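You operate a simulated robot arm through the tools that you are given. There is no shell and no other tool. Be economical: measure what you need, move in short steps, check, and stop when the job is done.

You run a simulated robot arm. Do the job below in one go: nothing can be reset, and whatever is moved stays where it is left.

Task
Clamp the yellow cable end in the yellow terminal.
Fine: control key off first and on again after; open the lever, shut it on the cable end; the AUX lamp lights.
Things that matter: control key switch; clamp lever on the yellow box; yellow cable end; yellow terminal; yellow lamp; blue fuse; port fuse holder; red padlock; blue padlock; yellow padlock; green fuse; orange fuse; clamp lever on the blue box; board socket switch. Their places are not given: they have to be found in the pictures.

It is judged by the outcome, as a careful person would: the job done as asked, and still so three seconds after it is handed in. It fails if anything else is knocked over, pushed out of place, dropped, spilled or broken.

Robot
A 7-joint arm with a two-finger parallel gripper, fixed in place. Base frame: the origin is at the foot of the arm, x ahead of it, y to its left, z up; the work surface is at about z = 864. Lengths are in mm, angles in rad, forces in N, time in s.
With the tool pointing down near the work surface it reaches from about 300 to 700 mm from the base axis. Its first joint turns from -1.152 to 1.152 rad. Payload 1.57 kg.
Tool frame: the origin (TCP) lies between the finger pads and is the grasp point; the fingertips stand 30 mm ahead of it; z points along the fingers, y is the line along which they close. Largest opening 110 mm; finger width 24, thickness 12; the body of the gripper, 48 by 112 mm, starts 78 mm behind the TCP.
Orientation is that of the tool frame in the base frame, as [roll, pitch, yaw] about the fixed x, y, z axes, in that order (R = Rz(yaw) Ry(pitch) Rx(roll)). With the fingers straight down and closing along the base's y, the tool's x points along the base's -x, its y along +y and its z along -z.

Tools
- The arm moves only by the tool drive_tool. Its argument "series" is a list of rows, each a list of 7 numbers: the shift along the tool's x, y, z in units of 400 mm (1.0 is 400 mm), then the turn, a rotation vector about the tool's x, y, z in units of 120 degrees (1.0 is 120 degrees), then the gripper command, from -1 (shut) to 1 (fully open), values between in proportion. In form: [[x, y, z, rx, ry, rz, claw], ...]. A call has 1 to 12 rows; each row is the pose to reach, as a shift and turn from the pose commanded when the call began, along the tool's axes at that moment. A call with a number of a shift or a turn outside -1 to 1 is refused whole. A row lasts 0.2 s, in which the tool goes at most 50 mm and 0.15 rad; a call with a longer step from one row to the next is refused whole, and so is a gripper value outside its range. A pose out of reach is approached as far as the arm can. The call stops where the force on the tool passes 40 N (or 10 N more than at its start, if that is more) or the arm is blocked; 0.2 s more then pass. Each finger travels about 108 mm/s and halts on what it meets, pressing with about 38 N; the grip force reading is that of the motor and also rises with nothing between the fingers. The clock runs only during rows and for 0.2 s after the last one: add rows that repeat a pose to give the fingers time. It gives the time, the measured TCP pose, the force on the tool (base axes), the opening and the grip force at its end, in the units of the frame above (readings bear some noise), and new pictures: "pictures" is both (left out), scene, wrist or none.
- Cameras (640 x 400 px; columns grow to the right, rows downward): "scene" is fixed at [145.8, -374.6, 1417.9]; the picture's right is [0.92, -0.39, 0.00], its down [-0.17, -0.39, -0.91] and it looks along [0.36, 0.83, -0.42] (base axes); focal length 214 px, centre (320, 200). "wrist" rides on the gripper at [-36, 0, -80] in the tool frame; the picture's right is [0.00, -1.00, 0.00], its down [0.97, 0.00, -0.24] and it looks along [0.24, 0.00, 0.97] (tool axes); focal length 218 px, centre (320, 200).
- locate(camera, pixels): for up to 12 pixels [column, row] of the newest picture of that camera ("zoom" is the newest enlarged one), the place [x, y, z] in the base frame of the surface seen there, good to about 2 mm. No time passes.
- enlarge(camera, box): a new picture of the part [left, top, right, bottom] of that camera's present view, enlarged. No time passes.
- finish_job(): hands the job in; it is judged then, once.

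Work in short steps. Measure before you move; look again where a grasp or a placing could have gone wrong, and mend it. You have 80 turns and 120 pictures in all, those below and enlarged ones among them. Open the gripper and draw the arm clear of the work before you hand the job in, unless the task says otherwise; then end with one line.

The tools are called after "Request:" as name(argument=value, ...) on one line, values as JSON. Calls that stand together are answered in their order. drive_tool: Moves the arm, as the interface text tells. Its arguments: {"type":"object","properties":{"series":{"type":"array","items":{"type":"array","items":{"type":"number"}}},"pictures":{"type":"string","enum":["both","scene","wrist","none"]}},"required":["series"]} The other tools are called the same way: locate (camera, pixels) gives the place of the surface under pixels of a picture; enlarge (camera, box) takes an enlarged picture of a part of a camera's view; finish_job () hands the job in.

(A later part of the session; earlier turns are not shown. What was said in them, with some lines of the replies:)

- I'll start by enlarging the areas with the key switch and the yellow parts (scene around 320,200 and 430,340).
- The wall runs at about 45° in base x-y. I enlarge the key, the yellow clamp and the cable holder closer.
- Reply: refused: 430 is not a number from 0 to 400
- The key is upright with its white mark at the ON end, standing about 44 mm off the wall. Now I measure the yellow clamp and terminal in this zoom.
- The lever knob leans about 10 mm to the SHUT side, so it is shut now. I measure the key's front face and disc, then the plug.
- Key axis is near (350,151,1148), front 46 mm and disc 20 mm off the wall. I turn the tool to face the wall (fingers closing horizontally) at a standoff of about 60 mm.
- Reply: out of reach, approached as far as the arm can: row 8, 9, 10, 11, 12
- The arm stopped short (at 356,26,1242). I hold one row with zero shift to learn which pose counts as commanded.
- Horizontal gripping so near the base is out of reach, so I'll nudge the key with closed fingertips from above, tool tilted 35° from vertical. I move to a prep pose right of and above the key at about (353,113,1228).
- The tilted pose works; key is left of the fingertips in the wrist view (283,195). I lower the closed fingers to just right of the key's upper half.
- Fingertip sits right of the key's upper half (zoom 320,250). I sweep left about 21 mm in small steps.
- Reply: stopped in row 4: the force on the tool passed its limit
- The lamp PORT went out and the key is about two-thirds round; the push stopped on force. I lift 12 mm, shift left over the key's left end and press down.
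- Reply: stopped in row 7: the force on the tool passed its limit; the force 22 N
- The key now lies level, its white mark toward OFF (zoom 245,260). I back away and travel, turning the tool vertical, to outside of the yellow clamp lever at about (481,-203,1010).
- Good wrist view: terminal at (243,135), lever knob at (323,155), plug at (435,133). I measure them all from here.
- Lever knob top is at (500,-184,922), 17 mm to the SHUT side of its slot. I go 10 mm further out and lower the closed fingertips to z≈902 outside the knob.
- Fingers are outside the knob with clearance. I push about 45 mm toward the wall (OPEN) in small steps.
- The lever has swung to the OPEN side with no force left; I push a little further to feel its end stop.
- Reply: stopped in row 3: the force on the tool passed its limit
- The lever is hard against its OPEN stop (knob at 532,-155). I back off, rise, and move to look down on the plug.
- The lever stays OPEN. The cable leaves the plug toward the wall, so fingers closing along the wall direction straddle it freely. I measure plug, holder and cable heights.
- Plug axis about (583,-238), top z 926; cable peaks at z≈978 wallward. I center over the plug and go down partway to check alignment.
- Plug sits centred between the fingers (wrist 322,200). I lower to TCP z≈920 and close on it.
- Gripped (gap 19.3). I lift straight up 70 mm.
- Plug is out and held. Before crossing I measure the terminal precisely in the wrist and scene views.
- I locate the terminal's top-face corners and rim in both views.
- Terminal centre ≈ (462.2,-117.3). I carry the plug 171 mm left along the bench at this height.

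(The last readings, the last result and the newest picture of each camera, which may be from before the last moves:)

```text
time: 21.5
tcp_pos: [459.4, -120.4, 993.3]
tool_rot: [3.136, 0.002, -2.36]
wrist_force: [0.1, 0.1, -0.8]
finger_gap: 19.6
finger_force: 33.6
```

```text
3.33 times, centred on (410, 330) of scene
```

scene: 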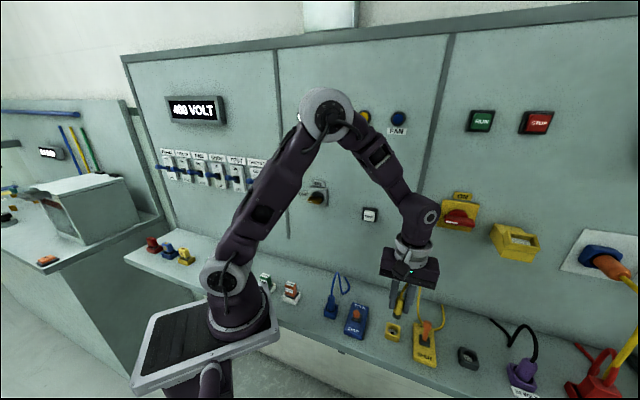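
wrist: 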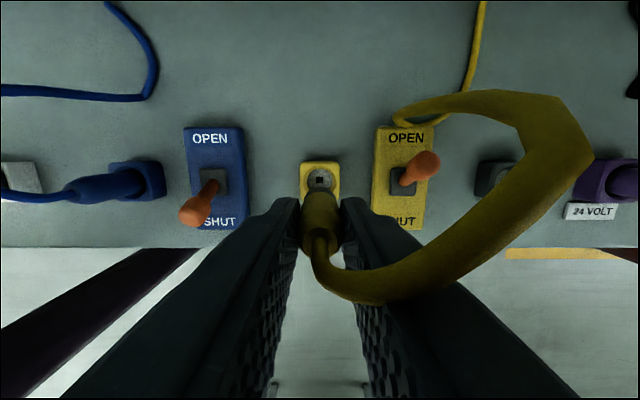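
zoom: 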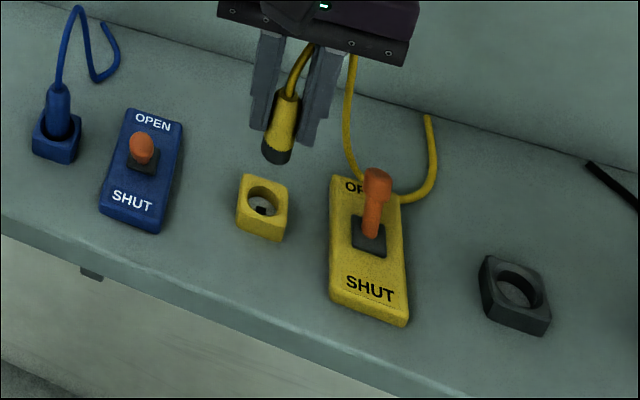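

TCP is 4 mm too far out from the terminal axis. I correct it and lower to about 10 mm above the terminal to check.

Request:
drive_tool(series=[[-0.0105, 0, 0, 0, 0, 0, -1], [-0.0105, 0, 0.05, 0, 0, 0, -1], [-0.0105, 0, 0.115, 0, 0, 0, -1], [-0.0105, 0, 0.115, 0, 0, 0, -1], [-0.0105, 0, 0.115, 0, 0, 0, -1]])

Request:
enlarge(camera="scene", box=[370, 300, 420, 350])

Request:
enlarge(camera="wrist", box=[260, 130, 380, 290])

```text
time: 22.7
tcp_pos: [464.8, -117.5, 945.4]
tool_rot: [3.136, 0.001, -2.355]
wrist_force: [0.5, -0.7, -0.7]
finger_gap: 19.6
finger_force: 33.3
```

scene: 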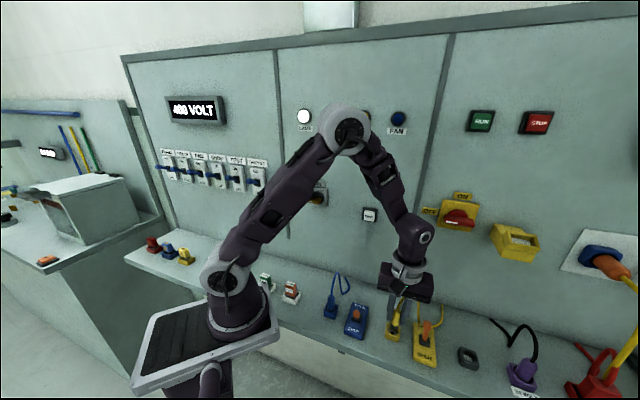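
wrist: 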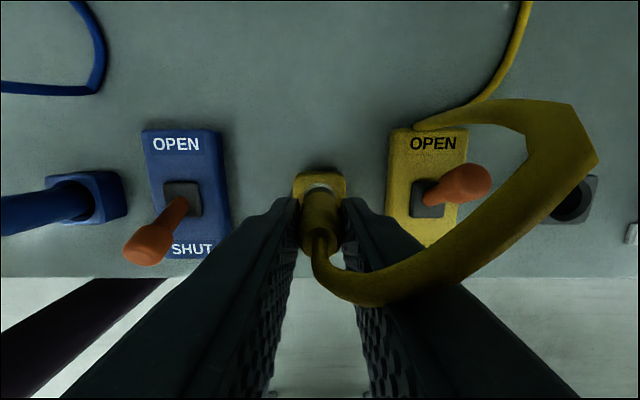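

```text
8.00 times, centred on (395, 325) of scene
```

zoom: 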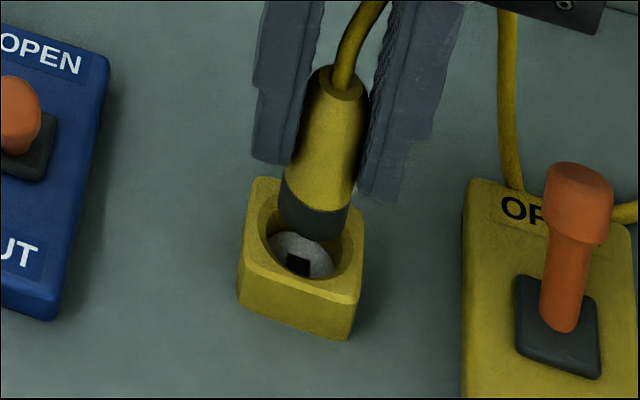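

```text
2.50 times, centred on (320, 210) of wrist
```

zoom: 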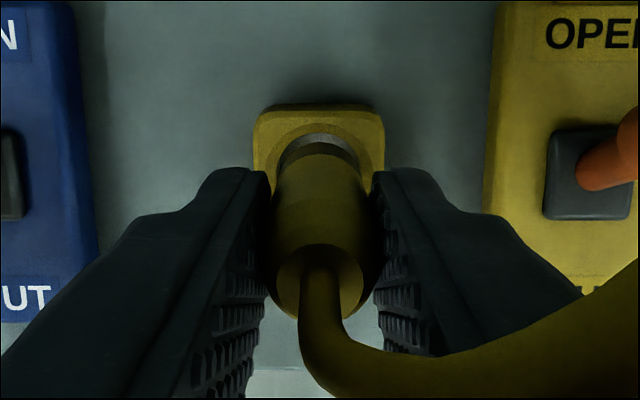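

Nearly over the bore (wide chamfer); I shift ~1.7 mm out and ~1.2 mm left, then lower in small steps to the seat height.

Request:
drive_tool(series=[[0.0042, 0.003, 0, 0, 0, 0, -1], [0.0042, 0.003, 0.015, 0, 0, 0, -1], [0.0042, 0.003, 0.03, 0, 0, 0, -1], [0.0042, 0.003, 0.04, 0, 0, 0, -1], [0.0042, 0.003, 0.05, 0, 0, 0, -1], [0.0042, 0.003, 0.06, 0, 0, 0, -1], [0.0042, 0.003, 0.06, 0, 0, 0, -1]])

Request:
enlarge(camera="scene", box=[370, 300, 420, 350])

```text
time: 24.3
tcp_pos: [464.2, -115.3, 921.8]
tool_rot: [3.138, 0.002, -2.359]
wrist_force: [0.2, -2.2, 6.1]
finger_gap: 19.2
finger_force: 33.1
```

scene: 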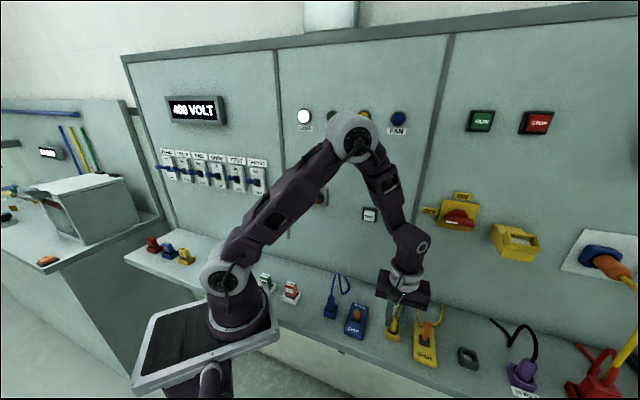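
wrist: 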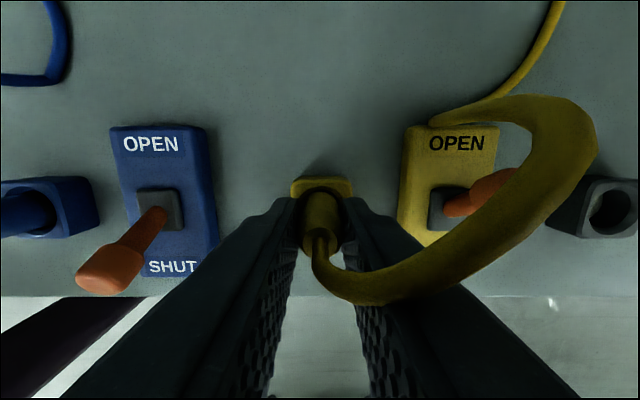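

```text
8.00 times, centred on (395, 325) of scene
```

zoom: 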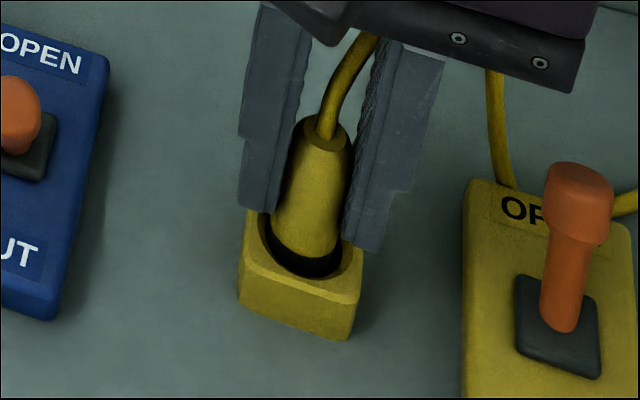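

The plug is in the bore. I press a few millimetres further to be sure it is bottomed.

Request:
drive_tool(series=[[0, 0, 0.006, 0, 0, 0, -1], [0, 0, 0.012, 0, 0, 0, -1], [0, 0, 0.012, 0, 0, 0, -1]], pictures="none")

```text
time: 25.1
tcp_pos: [464.6, -116.5, 916.3]
tool_rot: [3.138, 0.004, -2.358]
wrist_force: [-0.8, 2.0, 29.1]
finger_gap: 19.3
finger_force: 33.7
```

Force rose to 29 N: it is seated. I ease off, open, and rise clear.

Request:
drive_tool(series=[[0, 0, -0.01, 0, 0, 0, -1], [0, 0, -0.01, 0, 0, 0, -0.6], [0, 0, -0.01, 0, 0, 0, -0.25], [0, 0, -0.01, 0, 0, 0, -0.25], [0, 0, -0.06, 0, 0, 0, -0.25], [0, 0, -0.14, 0, 0, 0, -0.25], [0, 0, -0.22, 0, 0, 0, -0.25], [0, 0, -0.22, 0, 0, 0, -0.25]])

Request:
enlarge(camera="scene", box=[360, 280, 480, 380])

```text
time: 26.9
tcp_pos: [463.2, -116.0, 1004.1]
tool_rot: [3.136, 0.002, -2.359]
wrist_force: [0.3, -0.3, -0.9]
finger_gap: 41.3
finger_force: 0.0
```

scene: 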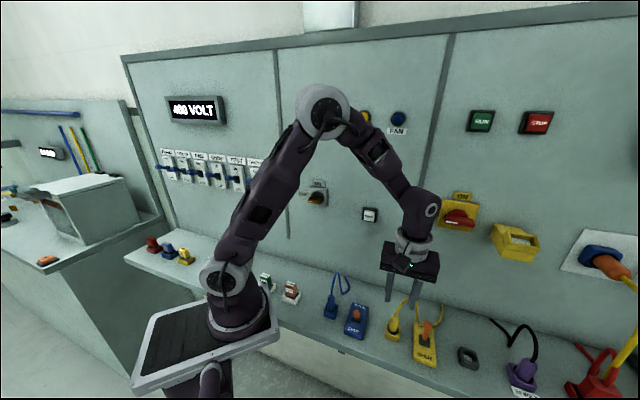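
wrist: 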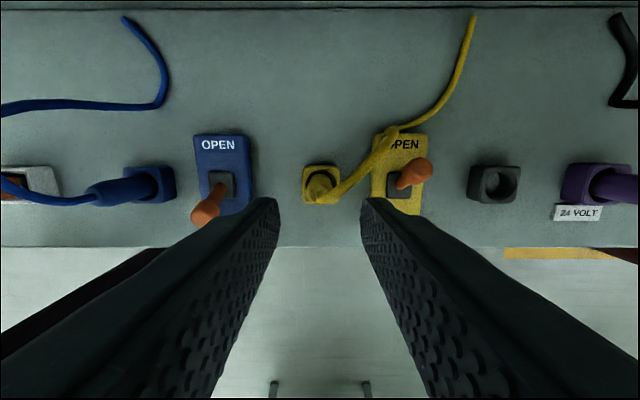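

```text
4.00 times, centred on (420, 330) of scene
```

zoom: 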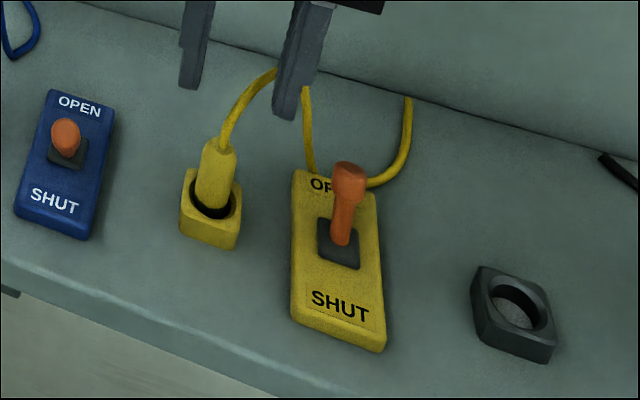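

Plug stands in the terminal; the lever must be pulled back without touching the cable that passes near the OPEN end. I measure the cable and knob.

Request:
enlarge(camera="wrist", box=[290, 90, 490, 230])

Request:
locate(camera="wrist", pixels=[[322, 197], [335, 193], [350, 182], [362, 170], [375, 155], [388, 138], [395, 129], [410, 126], [430, 113], [420, 170], [405, 180], [385, 150]])

```text
2.86 times, centred on (390, 160) of wrist
```

zoom: 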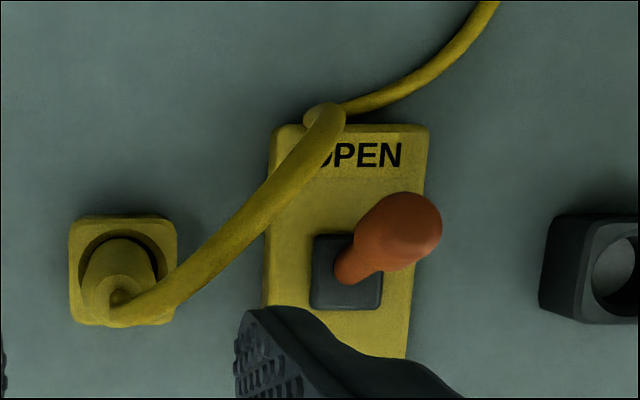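

```text
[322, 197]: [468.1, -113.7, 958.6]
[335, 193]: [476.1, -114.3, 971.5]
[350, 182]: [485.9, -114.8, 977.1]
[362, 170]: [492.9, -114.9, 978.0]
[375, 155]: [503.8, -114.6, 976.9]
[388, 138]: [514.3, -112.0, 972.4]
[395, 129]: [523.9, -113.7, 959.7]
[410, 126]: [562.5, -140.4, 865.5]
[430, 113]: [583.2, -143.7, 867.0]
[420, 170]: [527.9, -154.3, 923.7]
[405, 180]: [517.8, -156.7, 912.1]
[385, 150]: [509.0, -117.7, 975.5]
```

Cable stays ≥25 mm wallward of the knob (528,-155,924). I rise, move over the knob, slightly outward, with the fingers straddling it, and check.

Request:
drive_tool(series=[[0, 0, -0.1, 0, 0, 0, -0.25], [-0.01, -0.06, -0.1, 0, 0, 0, -0.25], [-0.02, -0.12, -0.1, 0, 0, 0, -0.25], [-0.0315, -0.1835, -0.1, 0, 0, 0, -0.25], [-0.0315, -0.1835, -0.05, 0, 0, 0, -0.25], [-0.0315, -0.1835, -0.05, 0, 0, 0, -0.25]], pictures="wrist")

Request:
enlarge(camera="scene", box=[370, 270, 490, 370])

Request:
locate(camera="wrist", pixels=[[320, 180], [322, 190], [322, 170]])

```text
time: 28.3
tcp_pos: [522.4, -158.6, 1023.8]
tool_rot: [3.137, 0.001, -2.357]
wrist_force: [-0.2, -1.1, 0.5]
finger_gap: 41.4
finger_force: 0.1
```

wrist: 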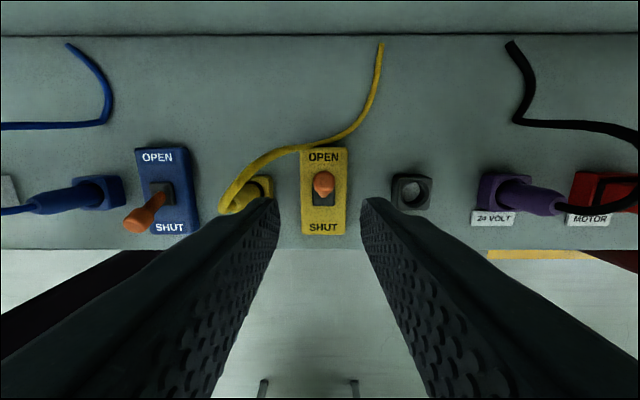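

```text
4.00 times, centred on (430, 320) of scene
```

zoom: 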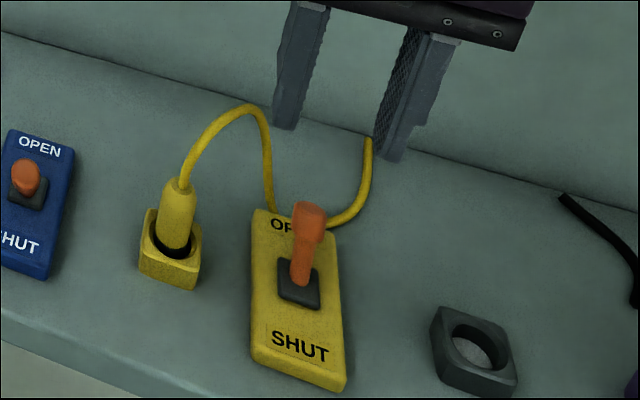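

```text
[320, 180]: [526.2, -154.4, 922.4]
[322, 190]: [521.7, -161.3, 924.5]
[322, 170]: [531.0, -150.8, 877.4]
```

Knob is centred between the fingers and the cable clears the left finger by ~15 mm. I lower 94 mm and close on the knob.

Request:
drive_tool(series=[[0, 0, 0.08, 0, 0, 0, -0.35], [0, 0, 0.16, 0, 0, 0, -0.35], [0, 0, 0.2, 0, 0, 0, -0.35], [0, 0, 0.234, 0, 0, 0, -0.35], [0, 0, 0.234, 0, 0, 0, -0.35], [0, 0, 0.234, 0, 0, 0, -1], [0, 0, 0.234, 0, 0, 0, -1]])

Request:
enlarge(camera="scene", box=[370, 270, 490, 370])

```text
time: 29.9
tcp_pos: [524.3, -161.2, 930.0]
tool_rot: [3.14, 0.003, -2.36]
wrist_force: [21.9, -22.8, -13.2]
finger_gap: 18.7
finger_force: 32.7
```

scene: 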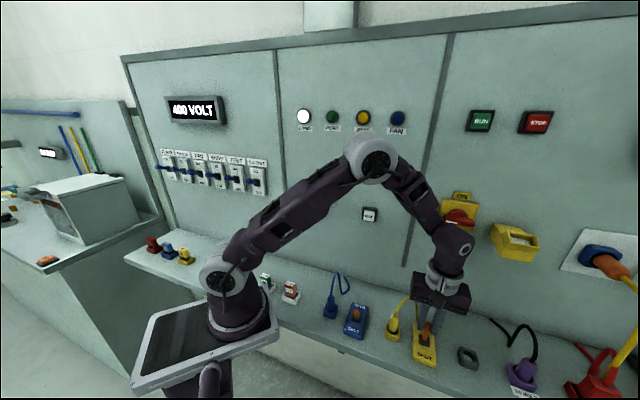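
wrist: 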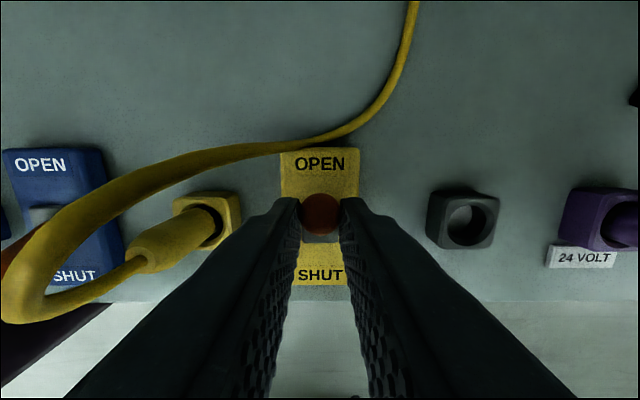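

```text
4.00 times, centred on (430, 320) of scene
```

zoom: 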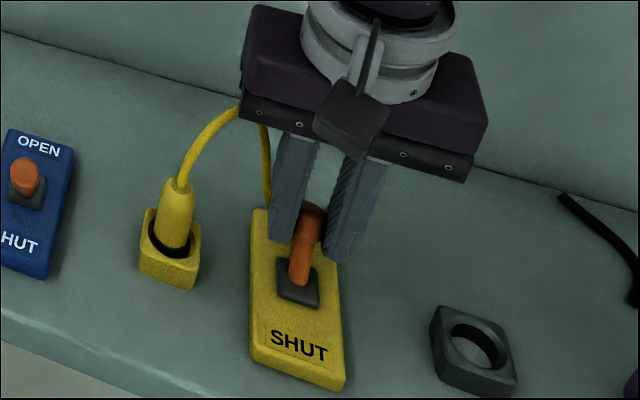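

Gripped (gap 18.7), with a 31 N side load. I relieve it by ~2.5 mm toward +t, then check.

Request:
drive_tool(series=[[0, -0.003, 0, 0, 0, 0, -1], [0, -0.006, 0, 0, 0, 0, -1], [0, -0.006, 0, 0, 0, 0, -1]], pictures="none")

```text
time: 30.7
tcp_pos: [525.1, -160.2, 929.7]
tool_rot: [3.135, 0.002, -2.359]
wrist_force: [11.2, -17.3, 1.5]
finger_gap: 18.9
finger_force: 32.4
```

Side load is down to ~20 N; a bit more relief, then I pull outward along the lever's arc toward SHUT.

Request:
drive_tool(series=[[0, -0.007, 0, 0, 0, 0, -1], [0.015, -0.008, -0.005, 0, 0, 0, -1], [0.03, -0.008, -0.008, 0, 0, 0, -1], [0.045, -0.008, -0.009, 0, 0, 0, -1], [0.06, -0.008, -0.008, 0, 0, 0, -1], [0.075, -0.008, -0.005, 0, 0, 0, -1], [0.09, -0.008, -0.001, 0, 0, 0, -1], [0.1, -0.008, 0.003, 0, 0, 0, -1]])

Request:
enlarge(camera="scene", box=[370, 270, 490, 370])

```text
time: 32.5
tcp_pos: [499.8, -191.8, 929.1]
tool_rot: [3.136, 0.001, -2.357]
wrist_force: [-0.7, -0.1, 0.0]
finger_gap: 0.0
finger_force: 21.0
```

scene: 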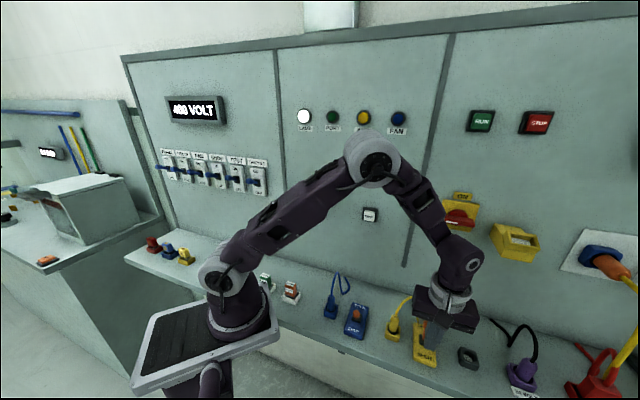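
wrist: 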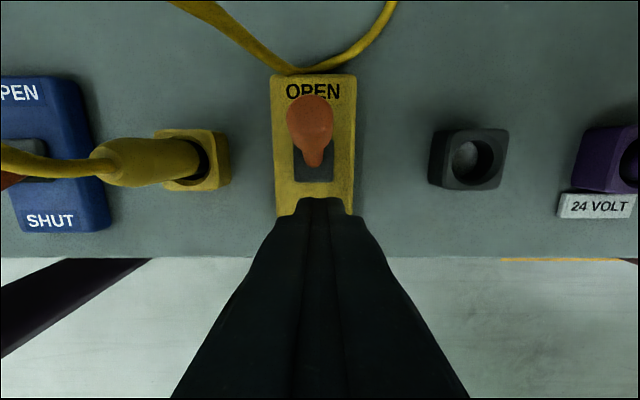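

```text
4.00 times, centred on (430, 320) of scene
```

zoom: 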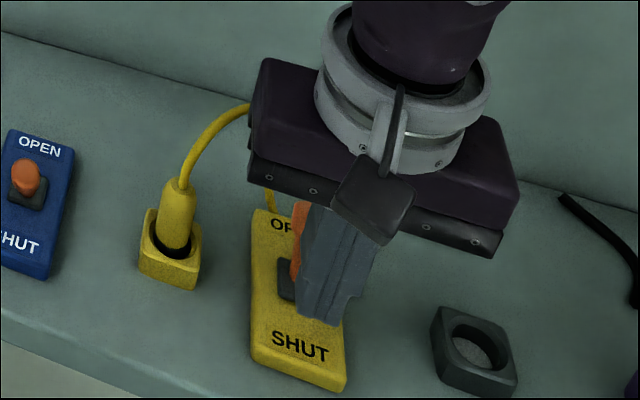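

The fingers slipped off the knob. I'll instead turn the gripper 90° so one finger sits behind the knob (wall side) for a positive pull; first rise and rotate over the knob.

Request:
drive_tool(series=[[0, 0, -0.1, 0, 0, 0.06, -1], [0, 0, -0.2, 0, 0, 0.125, -1], [-0.01, 0.0, -0.252, 0, 0, 0.19, -0.6], [-0.02, 0.001, -0.252, 0, 0, 0.255, -0.2], [-0.03, 0.002, -0.252, 0, 0, 0.32, -0.2], [-0.04, 0.003, -0.252, 0, 0, 0.385, -0.2], [-0.05, 0.004, -0.252, 0, 0, 0.45, -0.2], [-0.06, 0.005, -0.252, 0, 0, 0.515, -0.2], [-0.07, 0.005, -0.252, 0, 0, 0.58, -0.2], [-0.08, 0.005, -0.252, 0, 0, 0.645, -0.2], [-0.0898, 0.005, -0.252, 0, 0, 0.7, -0.2], [-0.0898, 0.005, -0.252, 0, 0, 0.75, -0.2]])

Request:
locate(camera="scene", pixels=[[427, 326]])

```text
time: 35.1
tcp_pos: [523.0, -165.1, 1028.6]
tool_rot: [3.14, -0.006, 2.353]
wrist_force: [0.7, 0.2, -0.2]
finger_gap: 44.0
finger_force: 0.1
```

scene: 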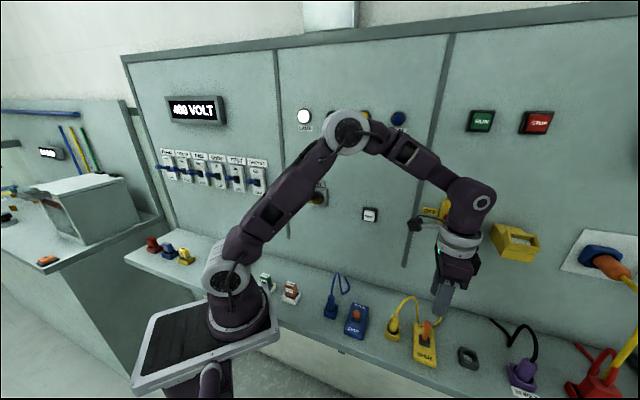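
wrist: 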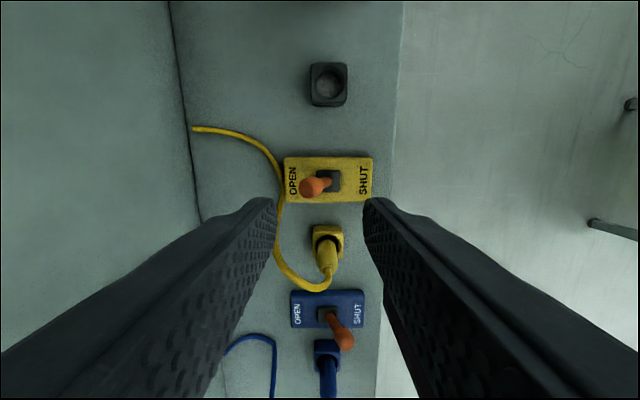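

```text
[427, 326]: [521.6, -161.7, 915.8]
```

Now the view shows knob (312,187), left finger on the wall side. I measure knob and cable positions near where that finger will go.

Request:
enlarge(camera="wrist", box=[240, 120, 400, 220])

Request:
locate(camera="wrist", pixels=[[305, 188], [312, 188], [319, 187], [312, 180], [283, 190], [281, 178], [278, 168], [280, 205], [277, 220], [283, 160]])

```text
4.00 times, centred on (320, 170) of wrist
```

zoom: 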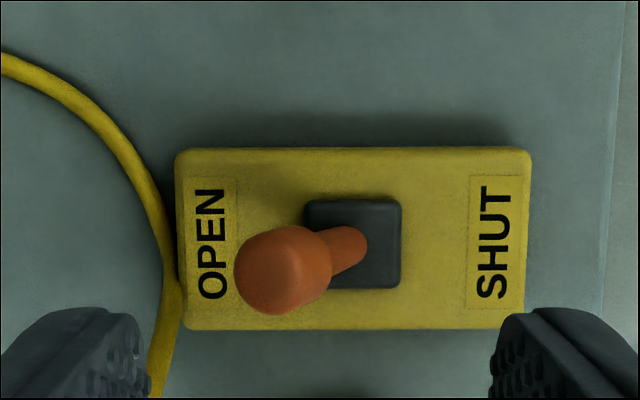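

```text
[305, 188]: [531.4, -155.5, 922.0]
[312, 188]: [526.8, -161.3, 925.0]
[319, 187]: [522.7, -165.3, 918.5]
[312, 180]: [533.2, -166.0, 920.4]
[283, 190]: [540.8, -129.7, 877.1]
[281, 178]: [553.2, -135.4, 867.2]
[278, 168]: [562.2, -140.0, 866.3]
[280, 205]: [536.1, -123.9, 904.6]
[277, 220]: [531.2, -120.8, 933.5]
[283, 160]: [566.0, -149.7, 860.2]
```

Knob face on the wall side at w≈28 mm, cable at ≥49 mm; a 12 mm finger fits between. I narrow to 40 mm and lower.

Request:
drive_tool(series=[[0, 0, 0.06, 0, 0, 0, -0.27], [0, 0, 0.12, 0, 0, 0, -0.27], [0, 0, 0.18, 0, 0, 0, -0.27], [0, 0, 0.22, 0, 0, 0, -0.27], [0, 0, 0.248, 0, 0, 0, -0.27], [0, 0, 0.248, 0, 0, 0, -0.27]])

Request:
enlarge(camera="scene", box=[370, 270, 490, 370])

```text
time: 36.5
tcp_pos: [521.3, -164.0, 930.0]
tool_rot: [3.139, -0.004, 2.354]
wrist_force: [-0.2, 1.4, 0.8]
finger_gap: 40.8
finger_force: 0.3
```

scene: 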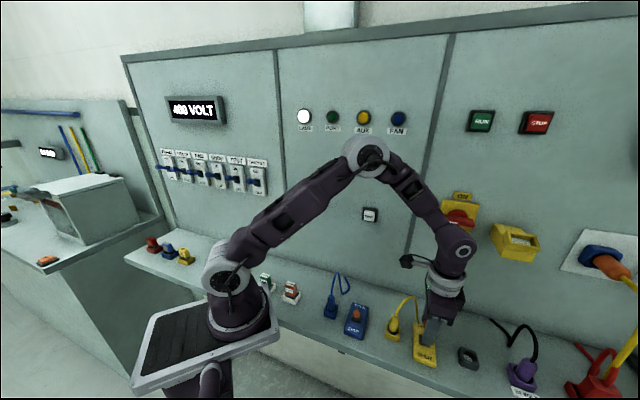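
wrist: 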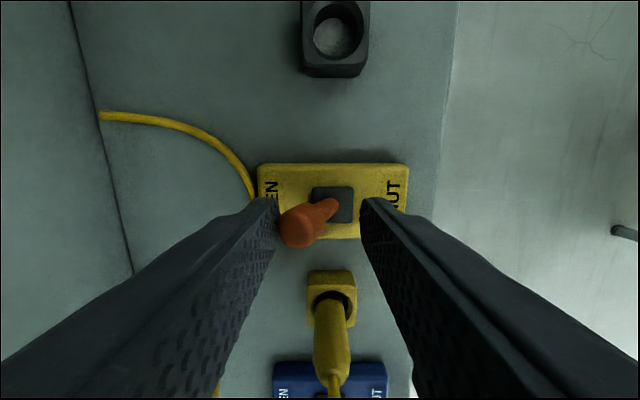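

```text
4.00 times, centred on (430, 320) of scene
```

zoom: 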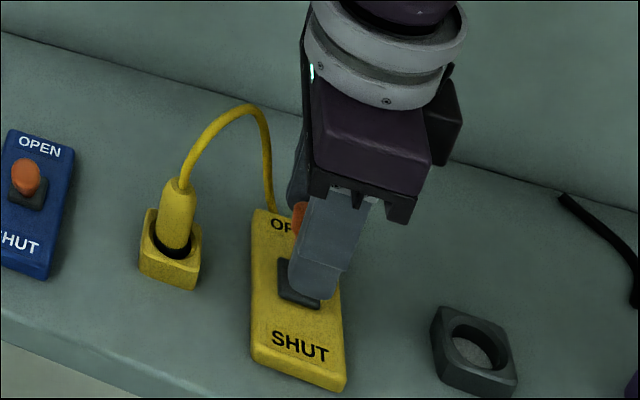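

The wall-side finger is behind the knob. I pull outward about 46 mm in small steps, stopping on force.

Request:
drive_tool(series=[[0, -0.015, 0, 0, 0, 0, -0.27], [0, -0.03, 0, 0, 0, 0, -0.27], [0, -0.045, 0, 0, 0, 0, -0.27], [0, -0.06, 0, 0, 0, 0, -0.27], [0, -0.075, 0, 0, 0, 0, -0.27], [0, -0.09, 0, 0, 0, 0, -0.27], [0, -0.105, 0, 0, 0, 0, -0.27], [0, -0.115, 0, 0, 0, 0, -0.27], [0, -0.125, 0, 0, 0, 0, -0.27]])

Request:
enlarge(camera="scene", box=[370, 270, 490, 370])

```text
time: 38.5
tcp_pos: [489.3, -197.8, 931.0]
tool_rot: [3.134, -0.002, 2.358]
wrist_force: [28.1, 20.8, 8.4]
finger_gap: 70.6
finger_force: 17.3
```

scene: 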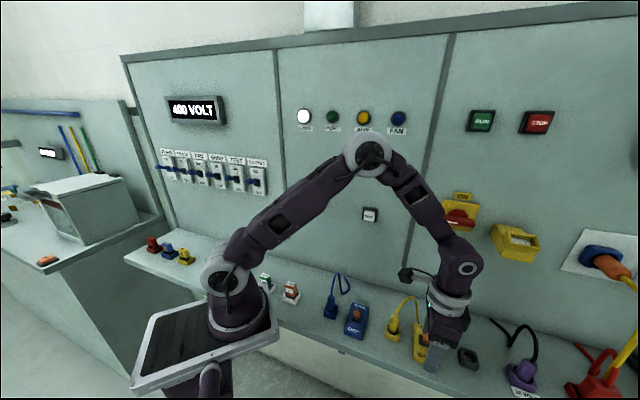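
wrist: 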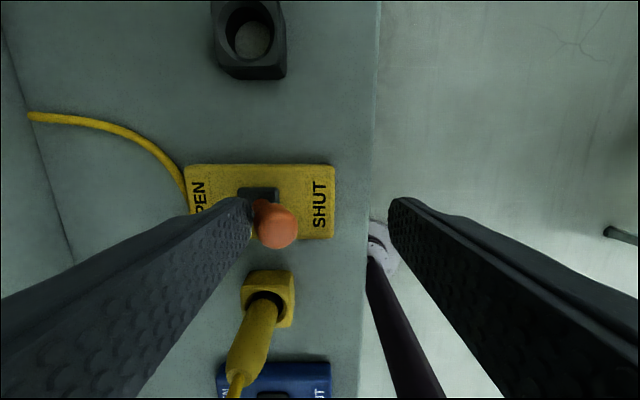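

```text
4.00 times, centred on (430, 320) of scene
```

zoom: 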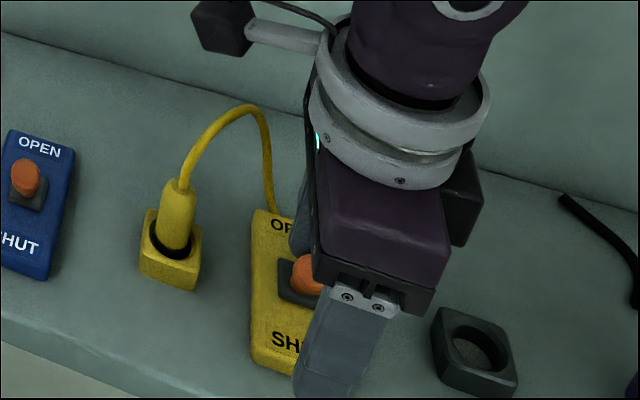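

The lever has crossed over toward SHUT and the finger got pushed back (gap 70). I check where the knob is now.

Request:
locate(camera="wrist", pixels=[[277, 222], [285, 222], [265, 222], [277, 235], [277, 210]])

Request:
enlarge(camera="wrist", box=[180, 150, 360, 270])

```text
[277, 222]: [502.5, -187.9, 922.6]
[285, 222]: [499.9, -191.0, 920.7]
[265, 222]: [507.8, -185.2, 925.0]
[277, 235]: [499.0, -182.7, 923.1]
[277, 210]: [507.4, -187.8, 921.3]
```

```text
3.33 times, centred on (270, 210) of wrist
```

zoom: 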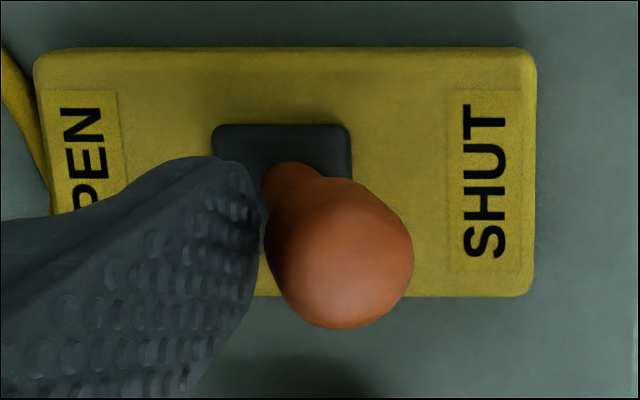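

Knob is at (503,-186), same as its original SHUT place, so it's at the stop. I relax, rise, and look.

Request:
drive_tool(series=[[0, 0.01, 0, 0, 0, 0, 0.3], [0, 0.02, 0, 0, 0, 0, 0.3], [0, 0.02, -0.06, 0, 0, 0, 0.3], [0, 0.02, -0.16, 0, 0, 0, 0], [0, 0.0, -0.27, 0, 0, 0, -0.5], [0, 0.0, -0.3, 0, 0, 0, -1], [0, 0.0, -0.3, 0, 0, 0, -1]])

Request:
enlarge(camera="scene", box=[370, 270, 490, 370])

Request:
locate(camera="scene", pixels=[[425, 341]])

```text
time: 40.1
tcp_pos: [487.4, -199.5, 1050.1]
tool_rot: [3.14, -0.006, 2.355]
wrist_force: [-0.2, 0.0, -0.2]
finger_gap: 0.0
finger_force: 20.9
```

scene: 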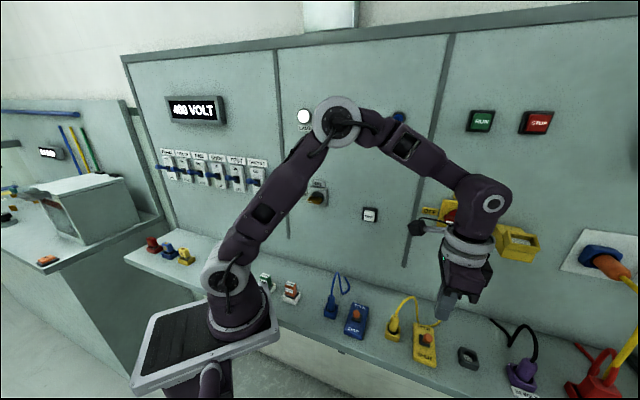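
wrist: 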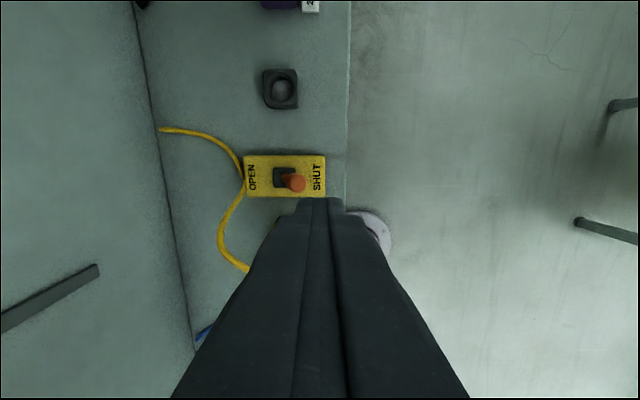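

```text
4.00 times, centred on (430, 320) of scene
```

zoom: 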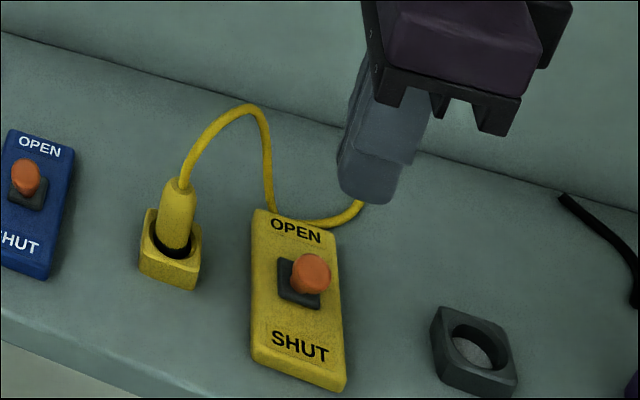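

```text
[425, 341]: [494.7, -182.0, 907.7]
```

Lever rests at SHUT, plug seated. Next the key: I turn the gripper back 90° while rising, and look at the key.

Request:
drive_tool(series=[[0, 0, -0.02, 0, 0, -0.0625, -1], [0, 0, -0.04, 0, 0, -0.125, -1], [0, 0, -0.06, 0, 0, -0.1875, -1], [0, 0, -0.08, 0, 0, -0.25, -1], [0, 0, -0.1, 0, 0, -0.3125, -1], [0, 0, -0.125, 0, 0, -0.375, -1], [0, 0, -0.125, 0, 0, -0.4375, -1], [0, 0, -0.125, 0, 0, -0.5, -1], [0, 0, -0.125, 0, 0, -0.5625, -1], [0, 0, -0.125, 0, 0, -0.625, -1], [0, 0, -0.125, 0, 0, -0.6875, -1], [0, 0, -0.125, 0, 0, -0.75, -1]], pictures="scene")

Request:
enlarge(camera="scene", box=[295, 175, 343, 211])

```text
time: 42.7
tcp_pos: [488.3, -200.5, 1099.7]
tool_rot: [3.137, 0.003, -2.357]
wrist_force: [-0.4, -0.5, -0.3]
finger_gap: 0.1
finger_force: 21.2
```

scene: 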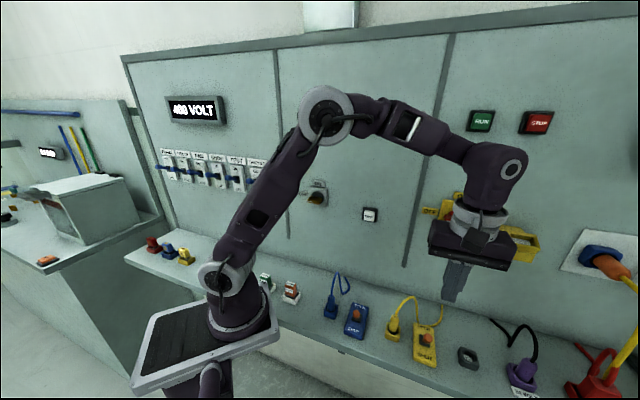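

```text
11.11 times, centred on (319, 193) of scene
```

zoom: 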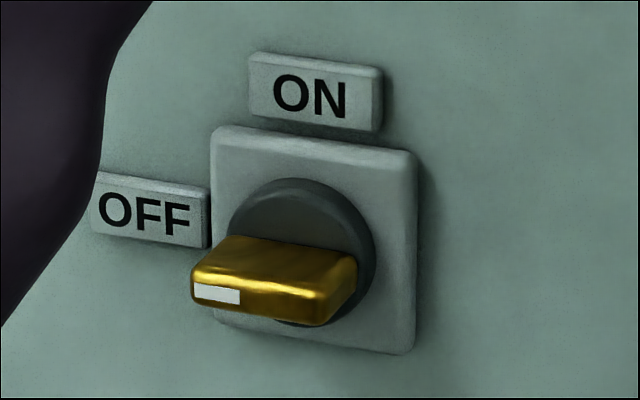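

Key lies at OFF, visible and clear. I travel back to the prep pose above the key's right end, tilting the tool again.

Request:
drive_tool(series=[[-0.0351, 0.0917, -0.0356, 0, -0.0327, 0, -1], [-0.0702, 0.1833, -0.0713, 0, -0.0655, 0, -1], [-0.1053, 0.275, -0.1069, 0, -0.0982, 0, -1], [-0.1404, 0.3667, -0.1426, 0, -0.1309, 0, -1], [-0.1756, 0.4583, -0.1782, 0, -0.1637, 0, -1], [-0.2107, 0.55, -0.2139, 0, -0.1964, 0, -1], [-0.2458, 0.6417, -0.2495, 0, -0.2291, 0, -1], [-0.2809, 0.7333, -0.2852, 0, -0.2619, 0, -1], [-0.316, 0.825, -0.3208, 0, -0.2946, 0, -1], [-0.316, 0.825, -0.3208, 0, -0.2946, 0, -1]])

```text
time: 44.9
tcp_pos: [344.0, 122.8, 1231.1]
tool_rot: [3.135, 0.62, -2.362]
wrist_force: [-0.2, 0.1, 0.3]
finger_gap: 0.3
finger_force: 21.6
```

scene: 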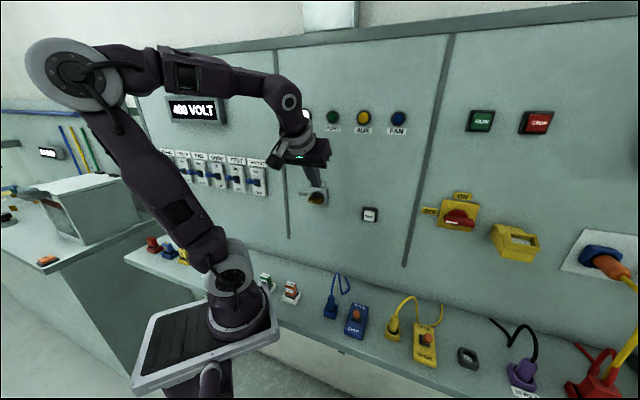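
wrist: 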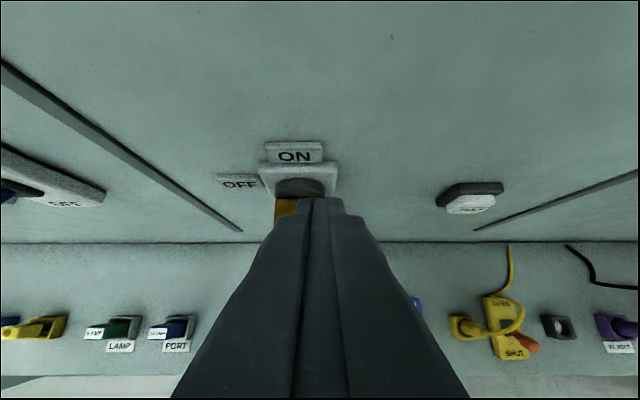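

Positioned with the finger's left edge just right of the key axis. I lower, then press down on the right end of the key in small steps.

Request:
drive_tool(series=[[0.0075, -0.0008, 0.039, 0, 0, 0, -1], [0.015, -0.0017, 0.078, 0, 0, 0, -1], [0.0225, -0.0025, 0.117, 0, 0, 0, -1], [0.0225, -0.0025, 0.117, 0, 0, 0, -1], [0.0298, -0.0025, 0.1271, 0, 0, 0, -1], [0.037, -0.0025, 0.1372, 0, 0, 0, -1], [0.0443, -0.0025, 0.1473, 0, 0, 0, -1], [0.0515, -0.0025, 0.1574, 0, 0, 0, -1], [0.0515, -0.0025, 0.1574, 0, 0, 0, -1]])

Request:
enlarge(camera="scene", box=[290, 160, 354, 224])

```text
time: 46.9
tcp_pos: [359.3, 134.7, 1166.9]
tool_rot: [3.137, 0.62, -2.36]
wrist_force: [0.6, -0.3, 0.8]
finger_gap: 0.2
finger_force: 21.1
```

scene: 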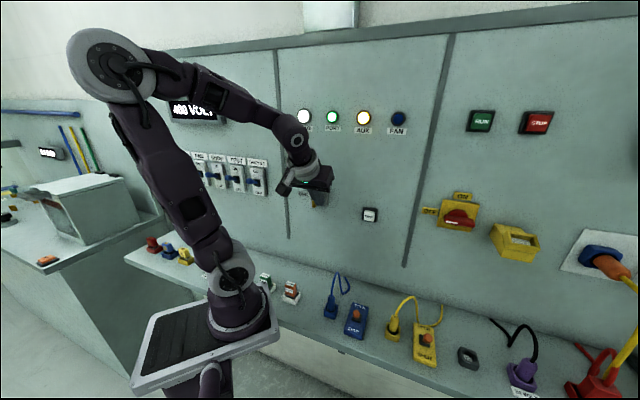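
wrist: 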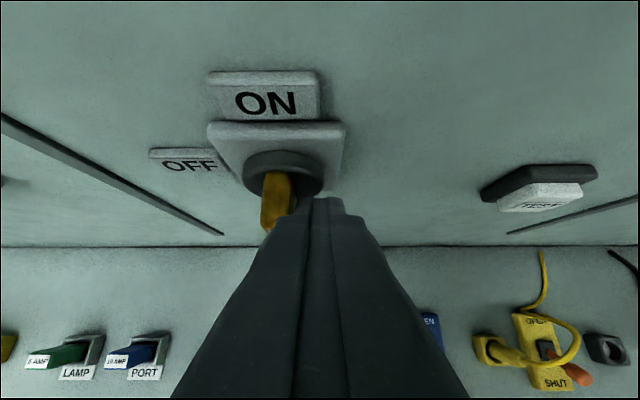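

```text
6.25 times, centred on (322, 192) of scene
```

zoom: 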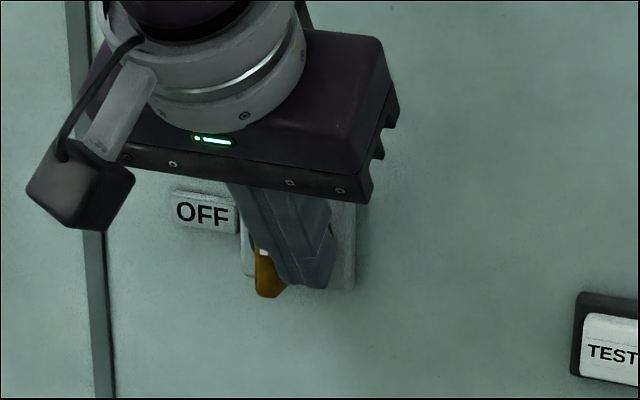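

The AUX lamp is lit and the key is almost upright. A last small nudge left on its lower end to finish the turn, then I move right and out.

Request:
drive_tool(series=[[0, 0.004, 0, 0, 0, 0, -1], [0, 0.008, 0, 0, 0, 0, -1]], pictures="none")

Request:
drive_tool(series=[[0, -0.02, 0, 0, 0, 0, -1], [0.02, -0.03, -0.04, 0, 0, 0, -1], [0.03, -0.04, -0.12, 0, 0, 0, -1], [0.04, -0.15, -0.15, 0, 0, 0, -1], [0.06, -0.25, -0.16, 0, 0, 0, -0.6], [0.08, -0.35, -0.16, 0, 0, 0, -0.2], [0.08, -0.35, -0.16, 0, 0, 0, 0]])

Request:
enlarge(camera="scene", box=[280, 90, 440, 220])

Request:
enlarge(camera="scene", box=[310, 250, 550, 400])

```text
time: 47.5
tcp_pos: [358.8, 136.4, 1167.9]
tool_rot: [3.137, 0.62, -2.36]
wrist_force: [3.4, -9.3, 2.5]
finger_gap: 0.4
finger_force: 21.6
```

```text
time: 49.1
tcp_pos: [412.0, -8.5, 1202.6]
tool_rot: [3.136, 0.62, -2.361]
wrist_force: [0.4, -0.2, -0.4]
finger_gap: 54.8
finger_force: 0.0
```

scene: 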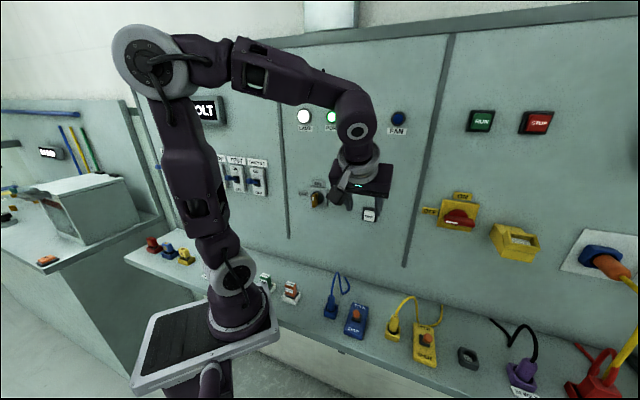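
wrist: 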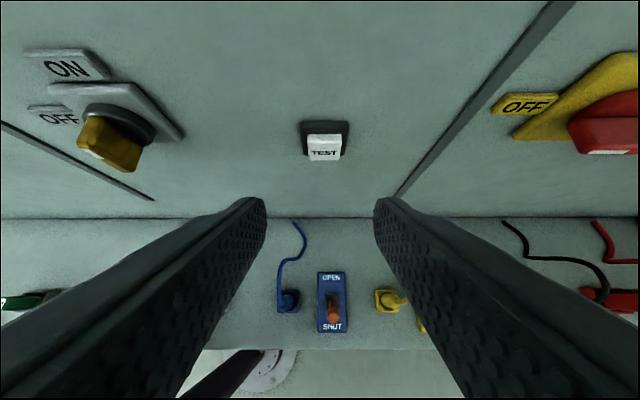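

```text
3.08 times, centred on (360, 155) of scene
```

zoom: 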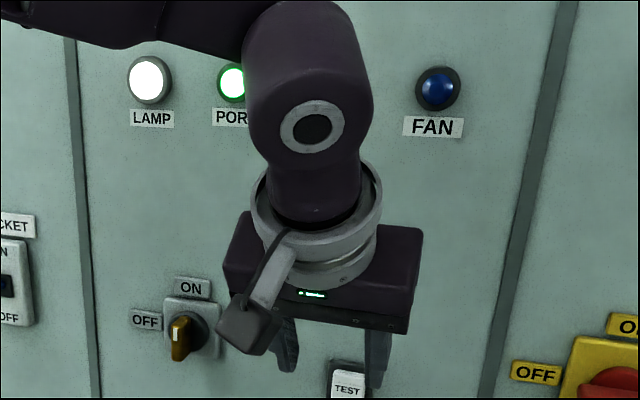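

```text
2.67 times, centred on (430, 325) of scene
```

zoom: 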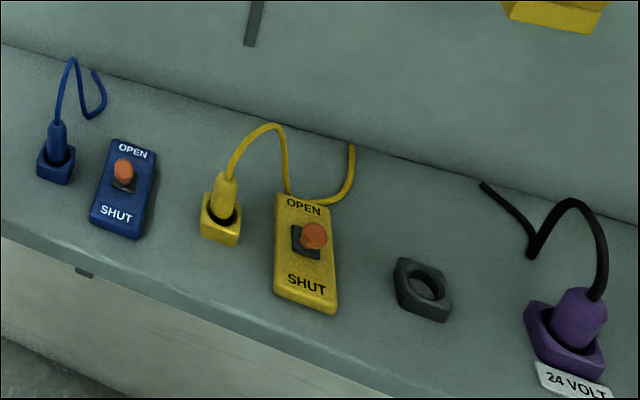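

Key upright at ON, plug clamped, lever at SHUT. I draw the arm back from the wall and check the lamp once more.

Request:
drive_tool(series=[[0.05, 0, -0.06, 0, 0, 0, 0], [0.1, 0, -0.12, 0, 0, 0, 0], [0.14, -0.1, -0.16, 0, 0, 0, 0], [0.14, -0.2, -0.16, 0, 0, 0, 0], [0.14, -0.2, -0.16, 0, 0, 0, 0]])

Request:
enlarge(camera="scene", box=[280, 90, 440, 220])

```text
time: 50.3
tcp_pos: [408.8, -119.6, 1220.0]
tool_rot: [3.137, 0.619, -2.363]
wrist_force: [0.5, -0.7, 0.2]
finger_gap: 54.9
finger_force: 0.1
```

scene: 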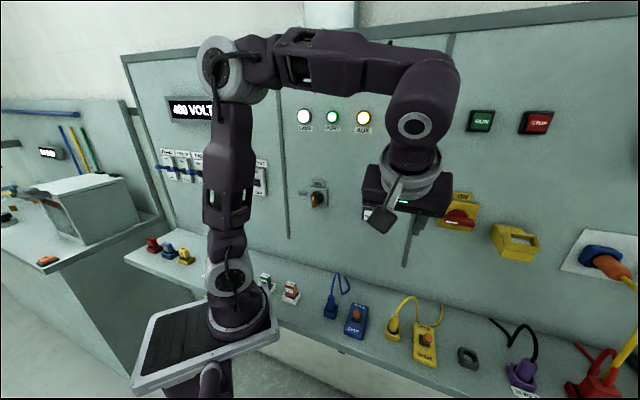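
wrist: 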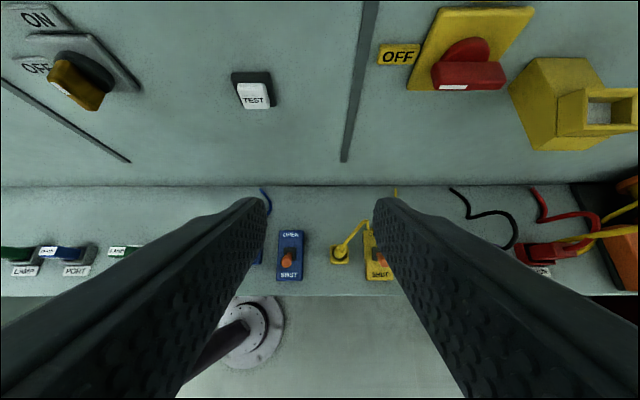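

```text
3.08 times, centred on (360, 155) of scene
```

zoom: 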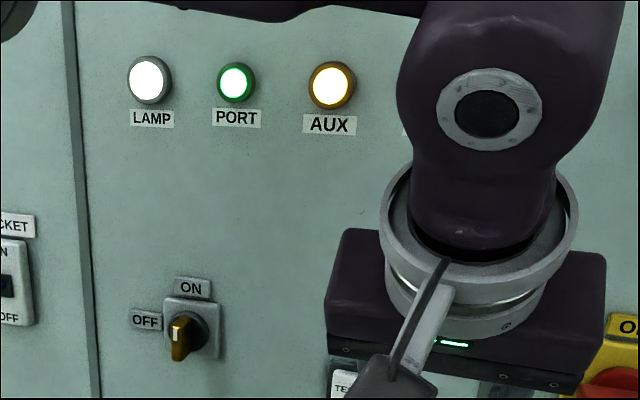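

The LAMP, PORT and AUX lamps are lit, the key is at ON, the lever is shut on the plug, and the arm is clear with the gripper open. I hand the job in.

Request:
finish_job()

```text
The job is handed in.
```

The yellow cable end is clamped in the yellow terminal with the lever shut. The control key went off before the work and is back on, and the AUX lamp is lit.
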